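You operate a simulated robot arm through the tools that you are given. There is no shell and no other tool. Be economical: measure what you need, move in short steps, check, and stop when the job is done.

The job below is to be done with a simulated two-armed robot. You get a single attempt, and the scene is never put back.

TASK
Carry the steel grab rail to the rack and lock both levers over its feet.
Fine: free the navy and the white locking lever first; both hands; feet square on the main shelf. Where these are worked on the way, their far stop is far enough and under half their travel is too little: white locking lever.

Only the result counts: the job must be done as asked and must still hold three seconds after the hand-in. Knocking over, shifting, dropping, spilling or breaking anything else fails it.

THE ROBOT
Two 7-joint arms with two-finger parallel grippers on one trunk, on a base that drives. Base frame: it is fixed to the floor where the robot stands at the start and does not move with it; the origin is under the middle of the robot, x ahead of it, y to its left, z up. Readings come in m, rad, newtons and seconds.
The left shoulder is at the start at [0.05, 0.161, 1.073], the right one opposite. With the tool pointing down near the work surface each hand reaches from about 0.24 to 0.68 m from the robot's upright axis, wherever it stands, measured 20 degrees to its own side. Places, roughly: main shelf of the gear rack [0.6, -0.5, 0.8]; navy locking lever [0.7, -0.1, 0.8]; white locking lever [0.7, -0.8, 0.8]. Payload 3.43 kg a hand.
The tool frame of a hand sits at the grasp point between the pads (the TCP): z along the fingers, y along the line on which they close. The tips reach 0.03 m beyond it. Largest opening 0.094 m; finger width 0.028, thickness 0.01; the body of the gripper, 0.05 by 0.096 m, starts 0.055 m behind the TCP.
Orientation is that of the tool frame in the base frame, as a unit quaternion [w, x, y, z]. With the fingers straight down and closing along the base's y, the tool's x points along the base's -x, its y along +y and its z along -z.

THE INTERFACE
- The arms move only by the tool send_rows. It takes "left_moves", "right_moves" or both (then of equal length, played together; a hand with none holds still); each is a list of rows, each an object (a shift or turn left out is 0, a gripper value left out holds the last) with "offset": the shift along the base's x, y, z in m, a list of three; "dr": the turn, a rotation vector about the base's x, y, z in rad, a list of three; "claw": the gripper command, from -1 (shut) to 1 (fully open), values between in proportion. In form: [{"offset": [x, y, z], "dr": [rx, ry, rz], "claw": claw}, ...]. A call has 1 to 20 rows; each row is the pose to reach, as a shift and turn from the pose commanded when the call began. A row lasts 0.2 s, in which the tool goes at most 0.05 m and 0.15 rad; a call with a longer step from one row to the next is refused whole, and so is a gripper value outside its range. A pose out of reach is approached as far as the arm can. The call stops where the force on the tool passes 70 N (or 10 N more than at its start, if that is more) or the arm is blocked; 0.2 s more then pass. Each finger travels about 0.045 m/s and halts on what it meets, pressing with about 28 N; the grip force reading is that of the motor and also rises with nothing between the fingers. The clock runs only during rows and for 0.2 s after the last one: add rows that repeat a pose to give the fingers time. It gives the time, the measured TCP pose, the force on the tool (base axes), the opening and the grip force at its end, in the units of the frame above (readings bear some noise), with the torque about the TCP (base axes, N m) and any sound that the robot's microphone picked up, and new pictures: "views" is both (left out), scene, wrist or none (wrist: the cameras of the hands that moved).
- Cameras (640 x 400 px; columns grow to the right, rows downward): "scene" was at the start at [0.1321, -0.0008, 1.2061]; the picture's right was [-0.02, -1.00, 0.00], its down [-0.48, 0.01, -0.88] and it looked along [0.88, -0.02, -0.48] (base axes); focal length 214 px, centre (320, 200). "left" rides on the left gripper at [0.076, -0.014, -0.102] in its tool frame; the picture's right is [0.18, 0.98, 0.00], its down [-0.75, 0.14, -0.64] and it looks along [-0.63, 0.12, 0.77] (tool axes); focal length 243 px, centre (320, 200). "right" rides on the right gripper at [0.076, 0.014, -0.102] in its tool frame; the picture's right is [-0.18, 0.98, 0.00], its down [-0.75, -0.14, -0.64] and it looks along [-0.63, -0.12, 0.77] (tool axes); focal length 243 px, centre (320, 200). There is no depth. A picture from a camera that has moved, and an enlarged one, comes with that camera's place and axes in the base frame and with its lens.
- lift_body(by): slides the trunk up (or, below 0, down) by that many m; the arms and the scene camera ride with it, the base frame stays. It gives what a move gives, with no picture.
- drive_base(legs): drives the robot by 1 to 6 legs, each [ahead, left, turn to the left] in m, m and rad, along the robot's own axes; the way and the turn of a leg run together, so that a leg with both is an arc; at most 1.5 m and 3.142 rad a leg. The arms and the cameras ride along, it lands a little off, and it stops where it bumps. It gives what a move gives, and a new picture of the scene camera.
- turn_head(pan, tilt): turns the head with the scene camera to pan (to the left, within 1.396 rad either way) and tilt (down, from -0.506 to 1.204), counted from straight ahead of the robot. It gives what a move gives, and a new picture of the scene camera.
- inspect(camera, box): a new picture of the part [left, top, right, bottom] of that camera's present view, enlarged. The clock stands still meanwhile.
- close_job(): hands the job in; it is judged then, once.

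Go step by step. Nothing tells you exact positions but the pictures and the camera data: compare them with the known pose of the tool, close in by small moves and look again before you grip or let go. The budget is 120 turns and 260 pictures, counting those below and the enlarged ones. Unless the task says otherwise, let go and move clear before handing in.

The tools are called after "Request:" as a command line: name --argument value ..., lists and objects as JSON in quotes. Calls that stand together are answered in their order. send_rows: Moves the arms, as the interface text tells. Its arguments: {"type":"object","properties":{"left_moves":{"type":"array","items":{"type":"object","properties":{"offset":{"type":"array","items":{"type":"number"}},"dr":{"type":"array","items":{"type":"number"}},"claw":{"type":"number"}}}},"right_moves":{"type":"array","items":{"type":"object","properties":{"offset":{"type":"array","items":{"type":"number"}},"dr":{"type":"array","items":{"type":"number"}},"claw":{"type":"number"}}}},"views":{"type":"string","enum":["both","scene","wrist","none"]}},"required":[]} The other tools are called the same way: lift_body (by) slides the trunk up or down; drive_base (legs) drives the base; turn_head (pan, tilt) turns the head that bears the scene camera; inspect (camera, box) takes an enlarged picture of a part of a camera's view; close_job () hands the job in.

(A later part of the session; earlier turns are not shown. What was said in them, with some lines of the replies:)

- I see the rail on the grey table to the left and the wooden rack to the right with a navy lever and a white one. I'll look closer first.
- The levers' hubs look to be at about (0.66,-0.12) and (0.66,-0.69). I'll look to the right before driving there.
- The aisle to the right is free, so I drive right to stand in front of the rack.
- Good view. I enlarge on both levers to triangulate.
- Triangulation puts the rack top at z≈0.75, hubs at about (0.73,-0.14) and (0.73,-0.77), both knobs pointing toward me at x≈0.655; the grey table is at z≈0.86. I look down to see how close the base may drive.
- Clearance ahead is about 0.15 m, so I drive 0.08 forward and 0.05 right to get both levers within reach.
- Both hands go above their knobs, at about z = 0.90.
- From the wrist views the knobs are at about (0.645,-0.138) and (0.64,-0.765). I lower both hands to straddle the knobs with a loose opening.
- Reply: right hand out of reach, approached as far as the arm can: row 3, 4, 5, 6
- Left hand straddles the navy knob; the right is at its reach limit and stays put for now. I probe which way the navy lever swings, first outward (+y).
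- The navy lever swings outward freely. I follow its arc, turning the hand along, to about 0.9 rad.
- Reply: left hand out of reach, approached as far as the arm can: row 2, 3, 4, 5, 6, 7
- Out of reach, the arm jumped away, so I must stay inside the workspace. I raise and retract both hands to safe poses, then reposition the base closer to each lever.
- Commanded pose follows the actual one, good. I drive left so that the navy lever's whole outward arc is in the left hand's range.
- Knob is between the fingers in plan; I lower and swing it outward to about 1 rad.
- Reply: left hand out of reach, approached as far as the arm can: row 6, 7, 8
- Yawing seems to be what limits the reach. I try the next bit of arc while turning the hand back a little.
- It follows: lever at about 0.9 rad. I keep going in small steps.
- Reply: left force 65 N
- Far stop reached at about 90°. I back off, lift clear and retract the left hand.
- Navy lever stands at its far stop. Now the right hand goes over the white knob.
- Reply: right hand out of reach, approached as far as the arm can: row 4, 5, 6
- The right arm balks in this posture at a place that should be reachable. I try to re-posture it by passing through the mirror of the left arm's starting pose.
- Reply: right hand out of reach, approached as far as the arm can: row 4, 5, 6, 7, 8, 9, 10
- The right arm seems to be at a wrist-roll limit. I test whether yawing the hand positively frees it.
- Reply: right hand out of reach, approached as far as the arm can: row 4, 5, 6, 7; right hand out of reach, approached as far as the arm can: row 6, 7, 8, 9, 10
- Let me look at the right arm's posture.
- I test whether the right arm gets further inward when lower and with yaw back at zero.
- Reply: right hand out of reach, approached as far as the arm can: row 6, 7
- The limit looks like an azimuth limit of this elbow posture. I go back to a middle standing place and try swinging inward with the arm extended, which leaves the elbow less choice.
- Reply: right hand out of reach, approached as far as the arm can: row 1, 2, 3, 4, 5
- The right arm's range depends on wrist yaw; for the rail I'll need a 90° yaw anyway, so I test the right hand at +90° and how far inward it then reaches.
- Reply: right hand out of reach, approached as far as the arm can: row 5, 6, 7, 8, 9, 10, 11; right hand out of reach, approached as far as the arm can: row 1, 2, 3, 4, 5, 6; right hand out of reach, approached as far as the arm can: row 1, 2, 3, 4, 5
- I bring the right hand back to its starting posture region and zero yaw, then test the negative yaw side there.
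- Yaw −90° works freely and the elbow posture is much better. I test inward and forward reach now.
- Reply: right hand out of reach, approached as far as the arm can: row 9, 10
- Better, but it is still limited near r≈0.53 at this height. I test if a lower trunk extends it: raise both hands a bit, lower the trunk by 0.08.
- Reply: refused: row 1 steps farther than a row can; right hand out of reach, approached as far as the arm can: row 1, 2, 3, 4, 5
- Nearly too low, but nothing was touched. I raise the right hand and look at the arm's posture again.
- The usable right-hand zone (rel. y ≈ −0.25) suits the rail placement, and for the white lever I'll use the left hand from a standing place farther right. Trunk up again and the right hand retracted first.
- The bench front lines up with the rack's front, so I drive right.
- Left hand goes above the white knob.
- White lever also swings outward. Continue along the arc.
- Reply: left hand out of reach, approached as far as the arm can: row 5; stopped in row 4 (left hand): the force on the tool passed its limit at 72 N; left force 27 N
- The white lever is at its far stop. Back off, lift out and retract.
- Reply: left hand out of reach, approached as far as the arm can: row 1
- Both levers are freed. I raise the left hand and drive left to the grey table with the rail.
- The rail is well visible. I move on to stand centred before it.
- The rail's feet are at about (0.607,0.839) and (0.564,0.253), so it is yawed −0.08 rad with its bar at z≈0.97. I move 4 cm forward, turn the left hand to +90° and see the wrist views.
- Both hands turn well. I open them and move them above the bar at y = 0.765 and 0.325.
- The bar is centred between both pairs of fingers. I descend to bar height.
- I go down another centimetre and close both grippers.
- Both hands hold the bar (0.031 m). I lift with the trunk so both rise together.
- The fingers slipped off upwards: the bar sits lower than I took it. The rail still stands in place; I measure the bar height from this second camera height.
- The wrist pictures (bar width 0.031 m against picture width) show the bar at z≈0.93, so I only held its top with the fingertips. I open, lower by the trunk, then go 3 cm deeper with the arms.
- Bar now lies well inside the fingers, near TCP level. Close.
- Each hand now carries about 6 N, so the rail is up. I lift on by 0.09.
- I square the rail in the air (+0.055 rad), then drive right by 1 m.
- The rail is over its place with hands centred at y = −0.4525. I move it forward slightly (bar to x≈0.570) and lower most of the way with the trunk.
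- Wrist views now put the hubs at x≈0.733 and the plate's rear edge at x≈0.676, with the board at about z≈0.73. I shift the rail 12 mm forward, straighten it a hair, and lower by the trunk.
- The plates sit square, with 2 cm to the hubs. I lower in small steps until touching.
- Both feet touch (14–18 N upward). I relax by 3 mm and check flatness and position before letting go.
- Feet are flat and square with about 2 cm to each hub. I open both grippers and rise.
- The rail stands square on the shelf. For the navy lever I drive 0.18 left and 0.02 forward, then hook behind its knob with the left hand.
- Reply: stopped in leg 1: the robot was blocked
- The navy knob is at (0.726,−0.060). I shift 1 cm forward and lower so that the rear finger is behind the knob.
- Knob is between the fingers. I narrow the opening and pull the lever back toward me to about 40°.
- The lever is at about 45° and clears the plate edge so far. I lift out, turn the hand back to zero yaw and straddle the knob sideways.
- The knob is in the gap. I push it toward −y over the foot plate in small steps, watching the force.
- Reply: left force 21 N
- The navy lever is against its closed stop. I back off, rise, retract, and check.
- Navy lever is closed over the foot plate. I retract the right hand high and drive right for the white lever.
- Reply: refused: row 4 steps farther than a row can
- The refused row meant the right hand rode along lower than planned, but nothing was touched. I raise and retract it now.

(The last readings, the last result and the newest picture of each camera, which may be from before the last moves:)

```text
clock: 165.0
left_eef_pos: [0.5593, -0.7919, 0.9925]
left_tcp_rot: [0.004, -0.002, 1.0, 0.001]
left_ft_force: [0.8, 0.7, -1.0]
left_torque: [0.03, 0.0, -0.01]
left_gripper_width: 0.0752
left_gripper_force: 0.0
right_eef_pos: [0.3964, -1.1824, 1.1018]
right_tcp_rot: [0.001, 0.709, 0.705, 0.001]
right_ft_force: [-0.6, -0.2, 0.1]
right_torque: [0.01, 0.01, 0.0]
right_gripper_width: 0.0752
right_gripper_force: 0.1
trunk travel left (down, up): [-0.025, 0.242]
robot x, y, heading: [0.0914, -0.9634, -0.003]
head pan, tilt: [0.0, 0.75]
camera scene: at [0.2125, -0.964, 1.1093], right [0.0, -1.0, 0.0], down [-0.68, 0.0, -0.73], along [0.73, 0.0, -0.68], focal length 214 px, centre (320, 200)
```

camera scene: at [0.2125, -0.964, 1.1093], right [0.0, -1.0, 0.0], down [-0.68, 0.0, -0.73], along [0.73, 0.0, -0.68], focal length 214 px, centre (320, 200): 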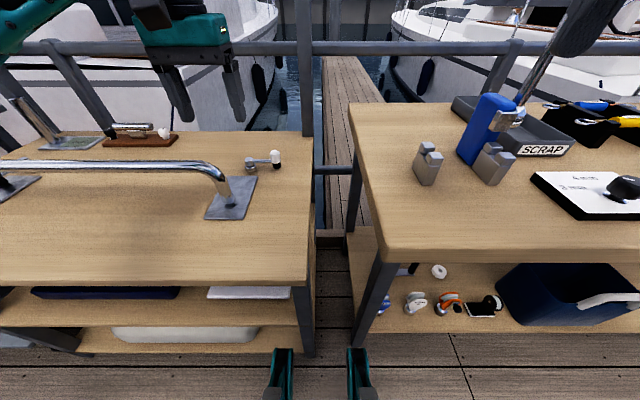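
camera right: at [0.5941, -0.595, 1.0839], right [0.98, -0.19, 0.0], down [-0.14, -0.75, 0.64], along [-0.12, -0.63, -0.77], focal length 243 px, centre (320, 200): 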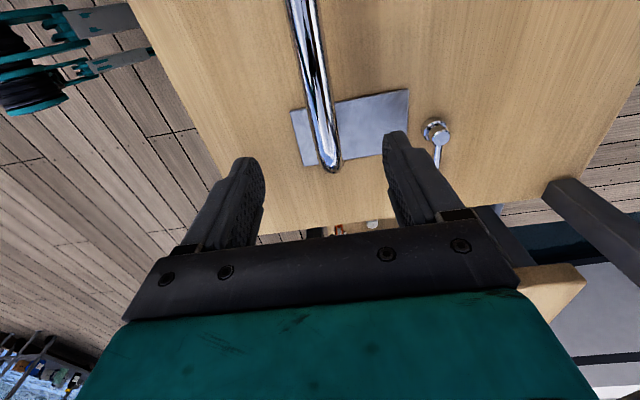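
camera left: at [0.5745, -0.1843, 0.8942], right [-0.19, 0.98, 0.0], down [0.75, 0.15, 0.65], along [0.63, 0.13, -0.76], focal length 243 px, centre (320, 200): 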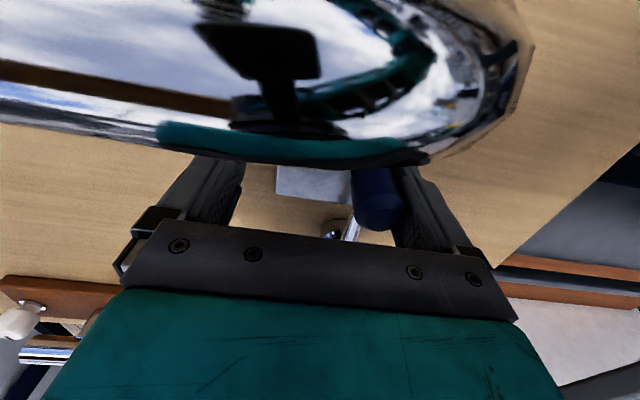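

Now the left hand turns to +90° and goes above the white knob.

Request:
send_rows --left_moves '[{"offset": [0, -0.01, 0], "dr": [0, 0, 0.14]}, {"offset": [0, -0.02, 0], "dr": [0, 0, 0.28]}, {"offset": [0, -0.03, 0], "dr": [0, 0, 0.42]}, {"offset": [0, -0.04, 0], "dr": [0, 0, 0.56]}, {"offset": [0.01, -0.051, 0], "dr": [0, 0, 0.7]}, {"offset": [0.03, -0.051, 0], "dr": [0, 0, 0.84]}, {"offset": [0.05, -0.051, -0.02], "dr": [0, 0, 0.98]}, {"offset": [0.075, -0.051, -0.04], "dr": [0, 0, 1.12]}, {"offset": [0.1, -0.051, -0.06], "dr": [0, 0, 1.26]}, {"offset": [0.125, -0.051, -0.08], "dr": [0, 0, 1.4]}, {"offset": [0.146, -0.051, -0.092], "dr": [0, 0, 1.5]}, {"offset": [0.146, -0.051, -0.092], "dr": [0, 0, 1.5]}]' --views "wrist"

```text
clock: 167.6
left_eef_pos: [0.7085, -0.8418, 0.8993]
left_tcp_rot: [0.001, -0.683, 0.73, 0.004]
left_ft_force: [-0.3, -0.4, 0.7]
left_torque: [-0.02, 0.01, -0.03]
left_gripper_width: 0.0752
left_gripper_force: 0.0
right_eef_pos: [0.3968, -1.1829, 1.1015]
right_tcp_rot: [0.0, 0.709, 0.705, 0.001]
right_ft_force: [1.1, 0.3, -0.6]
right_torque: [-0.02, -0.01, 0.02]
right_gripper_width: 0.0752
right_gripper_force: 0.1
trunk travel left (down, up): [-0.025, 0.242]
robot x, y, heading: [0.0872, -0.9651, -0.006]
head pan, tilt: [0.0, 0.75]
camera left: at [0.718, -0.9219, 1.0022], right [-0.99, -0.12, 0.0], down [-0.09, 0.76, 0.65], along [-0.08, 0.64, -0.76], focal length 243 px, centre (320, 200)
```

left: 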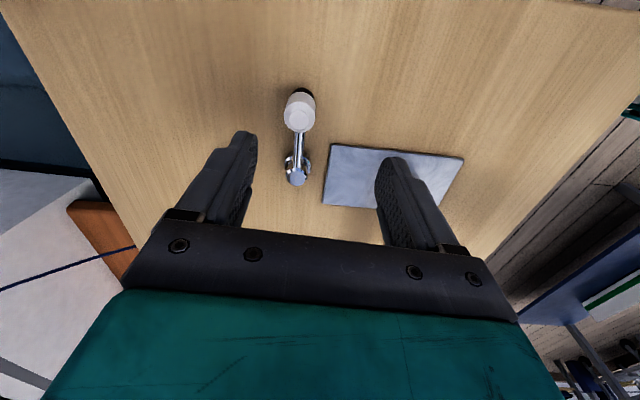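

Request:
send_rows --left_moves '[{"offset": [0.01, 0.002, -0.03]}, {"offset": [0.01, 0.002, -0.06]}, {"offset": [0.01, 0.002, -0.09]}, {"offset": [0.01, 0.002, -0.109]}]' --views "wrist"

```text
clock: 168.6
left_eef_pos: [0.7184, -0.8407, 0.7913]
left_tcp_rot: [0.001, -0.683, 0.73, 0.002]
left_ft_force: [0.2, 0.2, -0.2]
left_torque: [0.03, 0.0, 0.0]
left_gripper_width: 0.0752
left_gripper_force: 0.1
right_eef_pos: [0.3971, -1.1824, 1.1015]
right_tcp_rot: [0.001, 0.708, 0.706, 0.001]
right_ft_force: [0.1, 0.3, 0.0]
right_torque: [-0.01, -0.01, 0.01]
right_gripper_width: 0.0752
right_gripper_force: 0.1
trunk travel left (down, up): [-0.025, 0.242]
robot x, y, heading: [0.0869, -0.964, -0.007]
head pan, tilt: [0.0, 0.75]
camera left: at [0.7281, -0.9194, 0.8926], right [-0.99, -0.12, 0.0], down [-0.09, 0.76, 0.65], along [-0.08, 0.64, -0.76], focal length 243 px, centre (320, 200)
```

left: 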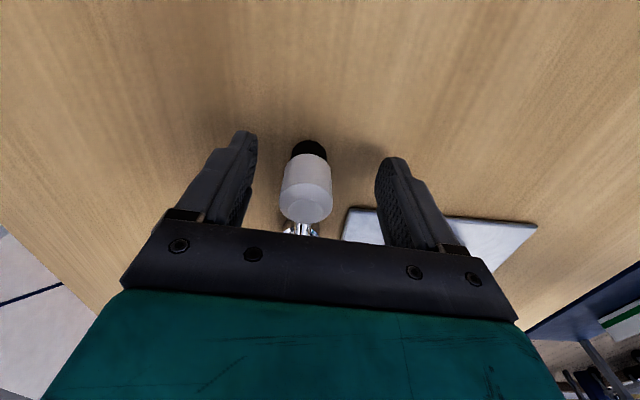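

Pull the white lever back to about 40°.

Request:
send_rows --left_moves '[{"offset": [0, 0, 0], "claw": 0.2}, {"offset": [0, 0, 0], "claw": 0.2}, {"offset": [-0.0158, 0.0, 0]}, {"offset": [-0.0287, 0.002, 0]}, {"offset": [-0.041, 0.007, 0]}, {"offset": [-0.052, 0.015, 0]}, {"offset": [-0.061, 0.0235, 0]}]' --views "wrist"

```text
clock: 170.2
left_eef_pos: [0.6562, -0.817, 0.792]
left_tcp_rot: [0.002, -0.683, 0.73, 0.003]
left_ft_force: [0.5, 0.9, 0.3]
left_torque: [0.01, 0.01, -0.03]
left_gripper_width: 0.0569
left_gripper_force: 0.1
right_eef_pos: [0.3962, -1.182, 1.1006]
right_tcp_rot: [0.0, 0.709, 0.705, 0.002]
right_ft_force: [0.5, -0.8, 0.3]
right_torque: [-0.01, 0.0, 0.02]
right_gripper_width: 0.0753
right_gripper_force: 0.1
trunk travel left (down, up): [-0.025, 0.242]
robot x, y, heading: [0.0901, -0.9643, 0.004]
head pan, tilt: [0.0, 0.75]
camera left: at [0.6661, -0.8959, 0.893], right [-0.99, -0.12, 0.0], down [-0.09, 0.76, 0.65], along [-0.08, 0.64, -0.76], focal length 243 px, centre (320, 200)
```

left: 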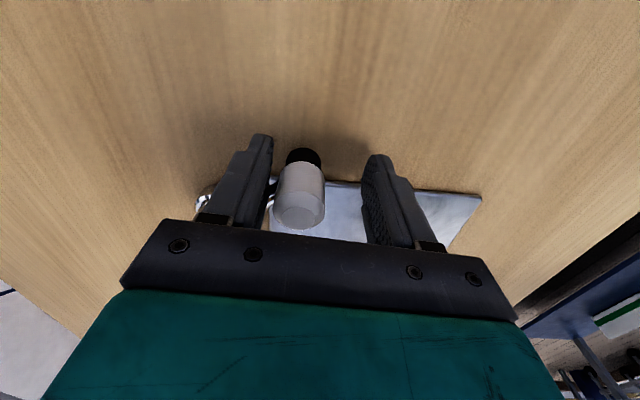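

Lever is at about 45°. I lift out, turn to zero yaw, and look.

Request:
send_rows --left_moves '[{"offset": [0.0, -0.002, 0.045]}, {"offset": [0.0, -0.002, 0.09]}, {"offset": [0.0, -0.002, 0.11], "dr": [0, 0, -0.14], "claw": 0.6}, {"offset": [0.0, -0.002, 0.11], "dr": [0, 0, -0.28]}, {"offset": [0.0, -0.002, 0.11], "dr": [0, 0, -0.42]}, {"offset": [0.0, -0.002, 0.11], "dr": [0, 0, -0.56]}, {"offset": [0.0, -0.002, 0.11], "dr": [0, 0, -0.7]}, {"offset": [0.0, -0.002, 0.11], "dr": [0, 0, -0.84]}, {"offset": [0.0, -0.002, 0.11], "dr": [0, 0, -0.98]}, {"offset": [0.0, -0.002, 0.11], "dr": [0, 0, -1.12]}, {"offset": [0.0, -0.002, 0.11], "dr": [0, 0, -1.26]}, {"offset": [0.0, -0.002, 0.11], "dr": [0, 0, -1.4]}, {"offset": [0.003, -0.002, 0.11], "dr": [0, 0, -1.5]}]' --views "wrist"

```text
clock: 173.0
left_eef_pos: [0.659, -0.8183, 0.9009]
left_tcp_rot: [0.003, -0.001, 1.0, 0.002]
left_ft_force: [0.1, 0.0, 0.2]
left_torque: [-0.04, -0.01, 0.01]
left_gripper_width: 0.0751
left_gripper_force: 0.1
right_eef_pos: [0.3967, -1.1825, 1.1024]
right_tcp_rot: [0.0, 0.709, 0.705, 0.001]
right_ft_force: [0.4, 0.8, 0.2]
right_torque: [-0.02, 0.0, 0.02]
right_gripper_width: 0.0751
right_gripper_force: 0.0
trunk travel left (down, up): [-0.025, 0.242]
robot x, y, heading: [0.0866, -0.9652, 0.001]
head pan, tilt: [0.0, 0.75]
camera left: at [0.5834, -0.8351, 1.0026], right [-0.18, 0.98, 0.0], down [0.75, 0.14, 0.65], along [0.64, 0.12, -0.76], focal length 243 px, centre (320, 200)
```

left: 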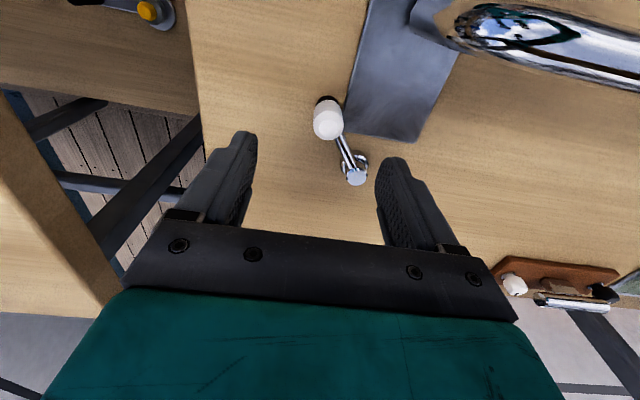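

Request:
send_rows --left_moves '[{"offset": [0.003, 0.021, 0]}, {"offset": [0.003, 0.021, -0.04]}, {"offset": [0.003, 0.021, -0.08]}, {"offset": [0.003, 0.021, -0.108]}, {"offset": [0.001, 0.029, -0.108]}, {"offset": [-0.002, 0.037, -0.108]}, {"offset": [-0.004, 0.045, -0.108]}, {"offset": [-0.006, 0.053, -0.108]}]' --views "wrist"

```text
clock: 174.8
left_eef_pos: [0.6543, -0.7658, 0.7935]
left_tcp_rot: [0.003, -0.004, 1.0, 0.001]
left_ft_force: [-0.6, -0.7, -0.2]
left_torque: [-0.05, 0.0, 0.01]
left_gripper_width: 0.0757
left_gripper_force: 0.1
right_eef_pos: [0.3971, -1.1826, 1.1021]
right_tcp_rot: [0.0, 0.709, 0.705, 0.001]
right_ft_force: [0.2, 0.3, 0.2]
right_torque: [0.02, -0.01, -0.01]
right_gripper_width: 0.0749
right_gripper_force: 0.0
trunk travel left (down, up): [-0.025, 0.242]
robot x, y, heading: [0.0912, -0.967, -0.001]
head pan, tilt: [0.0, 0.75]
camera left: at [0.5776, -0.7815, 0.8948], right [-0.19, 0.98, 0.0], down [0.75, 0.14, 0.65], along [0.64, 0.12, -0.76], focal length 243 px, centre (320, 200)
```

left: 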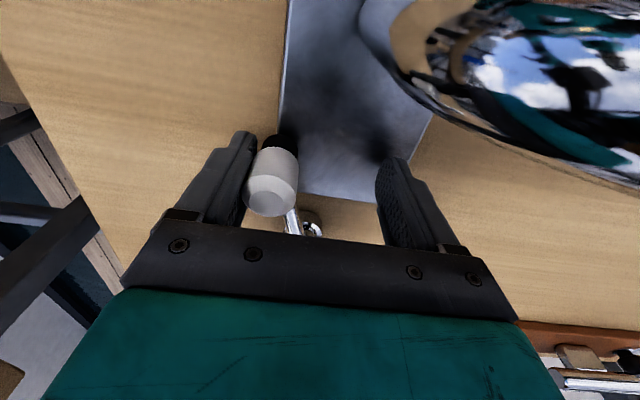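

Request:
send_rows --left_moves '[{"offset": [-0.001, 0.007, 0]}, {"offset": [-0.002, 0.014, 0]}, {"offset": [-0.002, 0.02, 0]}, {"offset": [-0.002, 0.024, 0]}, {"offset": [-0.002, 0.027, 0]}]' --views "wrist"

```text
clock: 176.0
left_eef_pos: [0.6506, -0.7405, 0.7932]
left_tcp_rot: [0.003, -0.001, 1.0, 0.0]
left_ft_force: [0.0, -3.9, -1.5]
left_torque: [-0.02, -0.05, 0.02]
left_gripper_width: 0.0777
left_gripper_force: 2.5
right_eef_pos: [0.3959, -1.1821, 1.1017]
right_tcp_rot: [0.0, 0.709, 0.705, 0.001]
right_ft_force: [-0.1, -0.1, 0.8]
right_torque: [0.0, 0.0, -0.01]
right_gripper_width: 0.0755
right_gripper_force: 0.0
trunk travel left (down, up): [-0.025, 0.242]
robot x, y, heading: [0.0925, -0.966, 0.008]
head pan, tilt: [0.0, 0.75]
camera left: at [0.5751, -0.7558, 0.8949], right [-0.19, 0.98, 0.0], down [0.75, 0.14, 0.65], along [0.64, 0.12, -0.76], focal length 243 px, centre (320, 200)
```

left: 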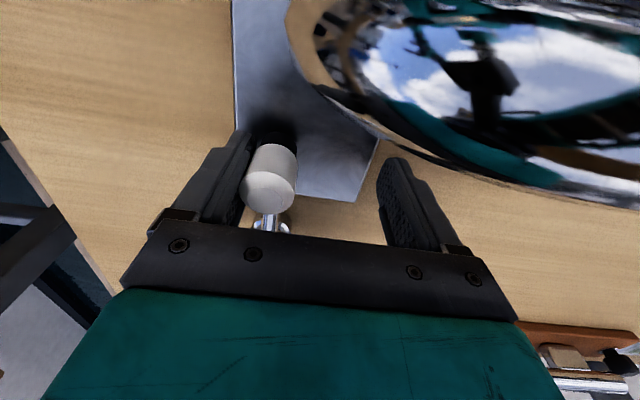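

Request:
send_rows --left_moves '[{"offset": [0, 0.003, 0]}, {"offset": [0, 0.006, 0]}]' --views "none"

```text
clock: 176.6
left_eef_pos: [0.6503, -0.7362, 0.793]
left_tcp_rot: [0.004, 0.001, 1.0, 0.0]
left_ft_force: [0.4, -15.2, -3.6]
left_torque: [0.18, -0.06, 0.09]
left_gripper_width: 0.0842
left_gripper_force: 8.0
right_eef_pos: [0.3979, -1.1838, 1.1007]
right_tcp_rot: [0.001, 0.709, 0.705, 0.001]
right_ft_force: [0.3, 0.0, -0.7]
right_torque: [-0.02, -0.02, 0.03]
right_gripper_width: 0.0752
right_gripper_force: 0.2
trunk travel left (down, up): [-0.025, 0.242]
robot x, y, heading: [0.0902, -0.9631, -0.001]
head pan, tilt: [0.0, 0.75]
```

The white lever is at its closed stop too. I back off, rise clear and look over the result.

Request:
send_rows --left_moves '[{"offset": [0, -0.008, 0]}, {"offset": [0, -0.013, 0.02]}, {"offset": [0, -0.013, 0.06]}, {"offset": [0, -0.013, 0.1]}, {"offset": [-0.02, -0.01, 0.14]}, {"offset": [-0.06, 0, 0.165]}, {"offset": [-0.1, 0.0, 0.18]}, {"offset": [-0.14, 0, 0.2]}]' --views "both"

Request:
inspect --camera "scene" --box '[0, 130, 300, 230]'

Request:
turn_head --pan 0.6 --tilt 0.7

```text
clock: 178.4
left_eef_pos: [0.5098, -0.7344, 0.9934]
left_tcp_rot: [0.003, -0.002, 1.0, 0.0]
left_ft_force: [0.4, 0.4, 0.2]
left_torque: [-0.01, -0.02, 0.01]
left_gripper_width: 0.0752
left_gripper_force: 0.0
right_eef_pos: [0.3951, -1.1821, 1.1027]
right_tcp_rot: [0.0, 0.709, 0.705, 0.002]
right_ft_force: [0.0, -0.5, -0.1]
right_torque: [0.0, 0.0, -0.03]
right_gripper_width: 0.075
right_gripper_force: 0.2
trunk travel left (down, up): [-0.025, 0.242]
robot x, y, heading: [0.0896, -0.9654, -0.002]
head pan, tilt: [0.0, 0.75]
camera scene: at [0.2125, -0.9639, 1.1093], right [0.0, -1.0, 0.0], down [-0.68, 0.0, -0.73], along [0.73, 0.0, -0.68], focal length 214 px, centre (320, 200)
camera left: at [0.4346, -0.7494, 1.0949], right [-0.19, 0.98, 0.0], down [0.75, 0.14, 0.65], along [0.64, 0.12, -0.76], focal length 243 px, centre (320, 200)
```

scene: 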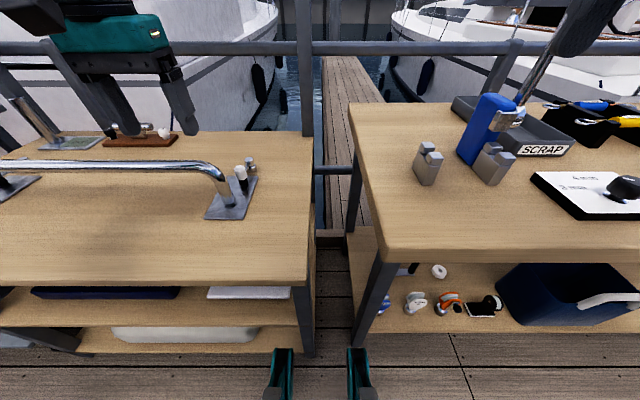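
left: 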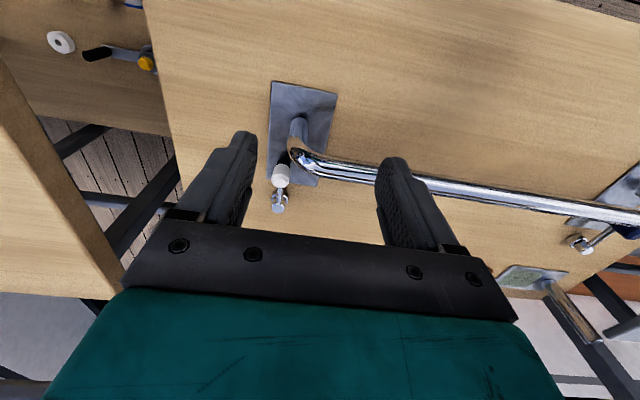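

```text
2.13 times, centred on (150, 180) of scene
camera zoom: at [0.2125, -0.9639, 1.1093], right [0.0, -1.0, 0.0], down [-0.68, 0.0, -0.73], along [0.73, 0.0, -0.68], focal length 458 px, centre (683, 243)
```

zoom: 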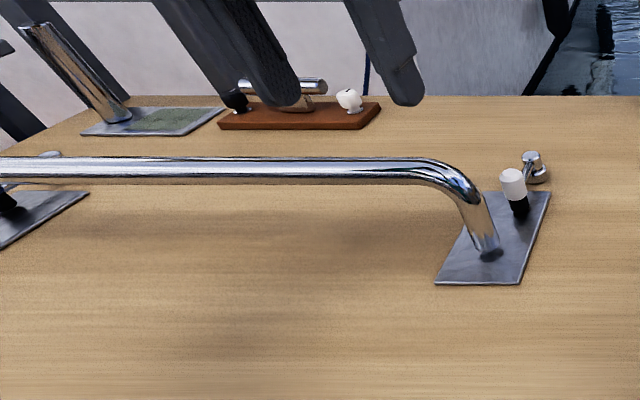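

```text
clock: 179.4
left_eef_pos: [0.511, -0.7329, 0.9916]
left_tcp_rot: [0.004, -0.002, 1.0, 0.001]
left_ft_force: [0.1, 0.4, 0.6]
left_torque: [-0.01, 0.04, -0.02]
left_gripper_width: 0.0751
left_gripper_force: 0.0
right_eef_pos: [0.3968, -1.1824, 1.1024]
right_tcp_rot: [0.0, 0.709, 0.705, 0.002]
right_ft_force: [-0.2, 0.7, 0.0]
right_torque: [0.01, 0.02, -0.01]
right_gripper_width: 0.0752
right_gripper_force: 0.1
trunk travel left (down, up): [-0.025, 0.242]
robot x, y, heading: [0.0868, -0.9626, -0.002]
head pan, tilt: [0.6, 0.7]
camera scene: at [0.2, -0.9159, 1.1135], right [0.56, -0.83, 0.0], down [-0.53, -0.36, -0.76], along [0.63, 0.43, -0.64], focal length 214 px, centre (320, 200)
```

scene: 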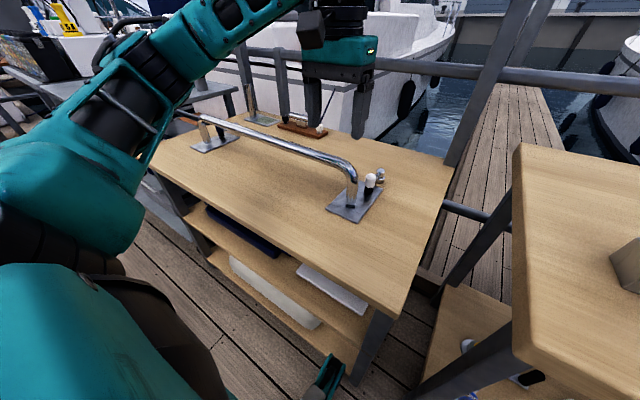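

Both levers look closed over the plates. I pull the left hand back and up, and take a last look from the middle of the rack.

Request:
send_rows --left_moves '[{"offset": [-0.03, 0, 0.03]}, {"offset": [-0.06, 0, 0.06]}, {"offset": [-0.1, 0, 0.08]}]' --views "none"

Request:
drive_base --legs '[[-0.1, 0.0, 0], [0, 0.5, 0]]'

Request:
turn_head --pan 0 --tilt 0.6

Request:
inspect --camera "scene" --box '[180, 130, 320, 230]'

Request:
inspect --camera "scene" --box '[320, 130, 460, 230]'

```text
clock: 180.2
left_eef_pos: [0.4104, -0.7326, 1.072]
left_tcp_rot: [0.003, -0.002, 1.0, 0.001]
left_ft_force: [-0.2, 0.4, -0.7]
left_torque: [0.01, 0.01, 0.0]
left_gripper_width: 0.0751
left_gripper_force: 0.2
right_eef_pos: [0.3968, -1.1818, 1.1012]
right_tcp_rot: [0.0, 0.709, 0.706, 0.001]
right_ft_force: [-0.3, 0.3, 0.4]
right_torque: [0.0, 0.0, 0.02]
right_gripper_width: 0.0753
right_gripper_force: 0.0
trunk travel left (down, up): [-0.025, 0.242]
robot x, y, heading: [0.0842, -0.9632, 0.0]
head pan, tilt: [0.6, 0.7]
```

```text
clock: 185.8
left_eef_pos: [0.3104, -0.2323, 1.0732]
left_tcp_rot: [0.003, -0.003, 1.0, 0.001]
left_ft_force: [-0.2, 0.9, 0.6]
left_torque: [-0.01, -0.01, 0.02]
left_gripper_width: 0.0753
left_gripper_force: 0.0
right_eef_pos: [0.2978, -0.6832, 1.1013]
right_tcp_rot: [0.0, 0.708, 0.706, 0.001]
right_ft_force: [-0.3, 0.3, 0.0]
right_torque: [0.01, 0.01, -0.01]
right_gripper_width: 0.0751
right_gripper_force: 0.0
trunk travel left (down, up): [-0.025, 0.242]
robot x, y, heading: [-0.0082, -0.4653, 0.003]
head pan, tilt: [0.6, 0.7]
camera scene: at [0.0996, -0.4167, 1.1135], right [0.57, -0.82, 0.0], down [-0.53, -0.37, -0.76], along [0.63, 0.43, -0.64], focal length 214 px, centre (320, 200)
```

scene: 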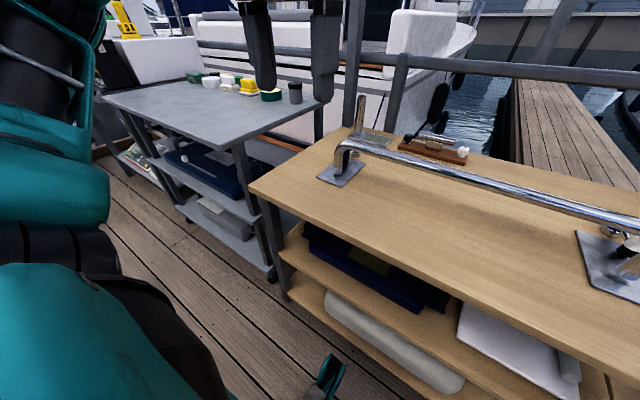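

```text
clock: 186.8
left_eef_pos: [0.3116, -0.2328, 1.0726]
left_tcp_rot: [0.003, -0.003, 1.0, 0.001]
left_ft_force: [0.2, -0.1, 0.4]
left_torque: [0.0, 0.0, 0.04]
left_gripper_width: 0.0752
left_gripper_force: 0.1
right_eef_pos: [0.2974, -0.682, 1.1014]
right_tcp_rot: [0.001, 0.708, 0.706, 0.001]
right_ft_force: [0.7, -0.5, -1.0]
right_torque: [-0.03, 0.0, 0.01]
right_gripper_width: 0.075
right_gripper_force: 0.1
trunk travel left (down, up): [-0.025, 0.242]
robot x, y, heading: [-0.0096, -0.4683, -0.001]
head pan, tilt: [0.0, 0.6]
camera scene: at [0.118, -0.4646, 1.1221], right [0.0, -1.0, 0.0], down [-0.57, 0.0, -0.82], along [0.82, 0.0, -0.57], focal length 214 px, centre (320, 200)
```

scene: 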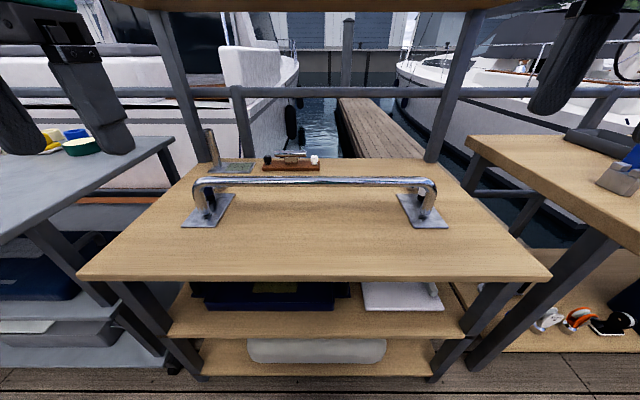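

```text
4.00 times, centred on (250, 180) of scene
camera zoom: at [0.118, -0.4646, 1.1221], right [0.0, -1.0, 0.0], down [-0.57, 0.0, -0.82], along [0.82, 0.0, -0.57], focal length 858 px, centre (600, 280)
```

zoom: 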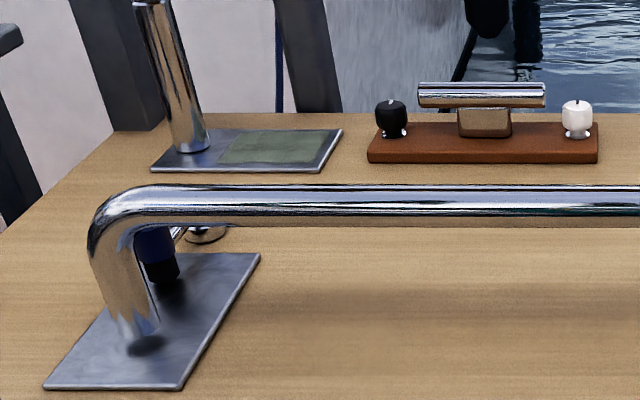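

```text
4.00 times, centred on (390, 180) of scene
camera zoom: at [0.118, -0.4646, 1.1221], right [0.0, -1.0, 0.0], down [-0.57, 0.0, -0.82], along [0.82, 0.0, -0.57], focal length 858 px, centre (40, 280)
```

zoom: 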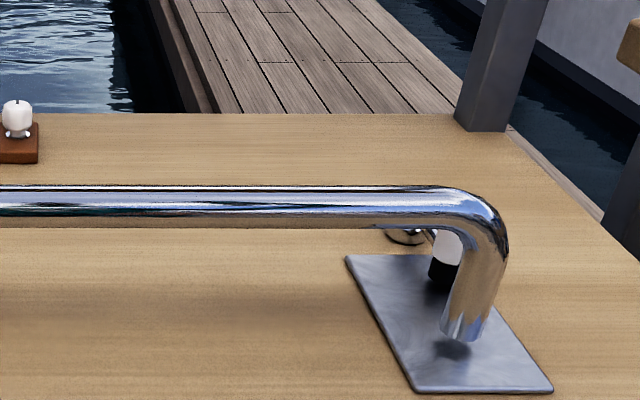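

Both levers press over their foot plates, the rail stands square on the main shelf, and both hands are clear. I hand in.

Request:
close_job

```text
The job is handed in.
```

The steel grab rail is on the rack's main shelf with its feet flat and square. I turned the navy and white levers out to their far stops first, carried the rail with both hands, then turned both levers back to their closed stops over the feet. I let go, moved both hands clear and handed the job in.

- **First grip:** The fingers slipped off the bar on the first try. The rail stayed in place, and I took it again lower down.
- **Base contact:** One short drive stopped with the base blocked while the rail stood unlocked on the rack. The rail and rack looked unmoved in the pictures afterwards.
- **Over the right-hand bench:** A refused arm move left the right hand lower than planned while I drove past the bench. The force readings stayed near zero, and nothing there looked moved.
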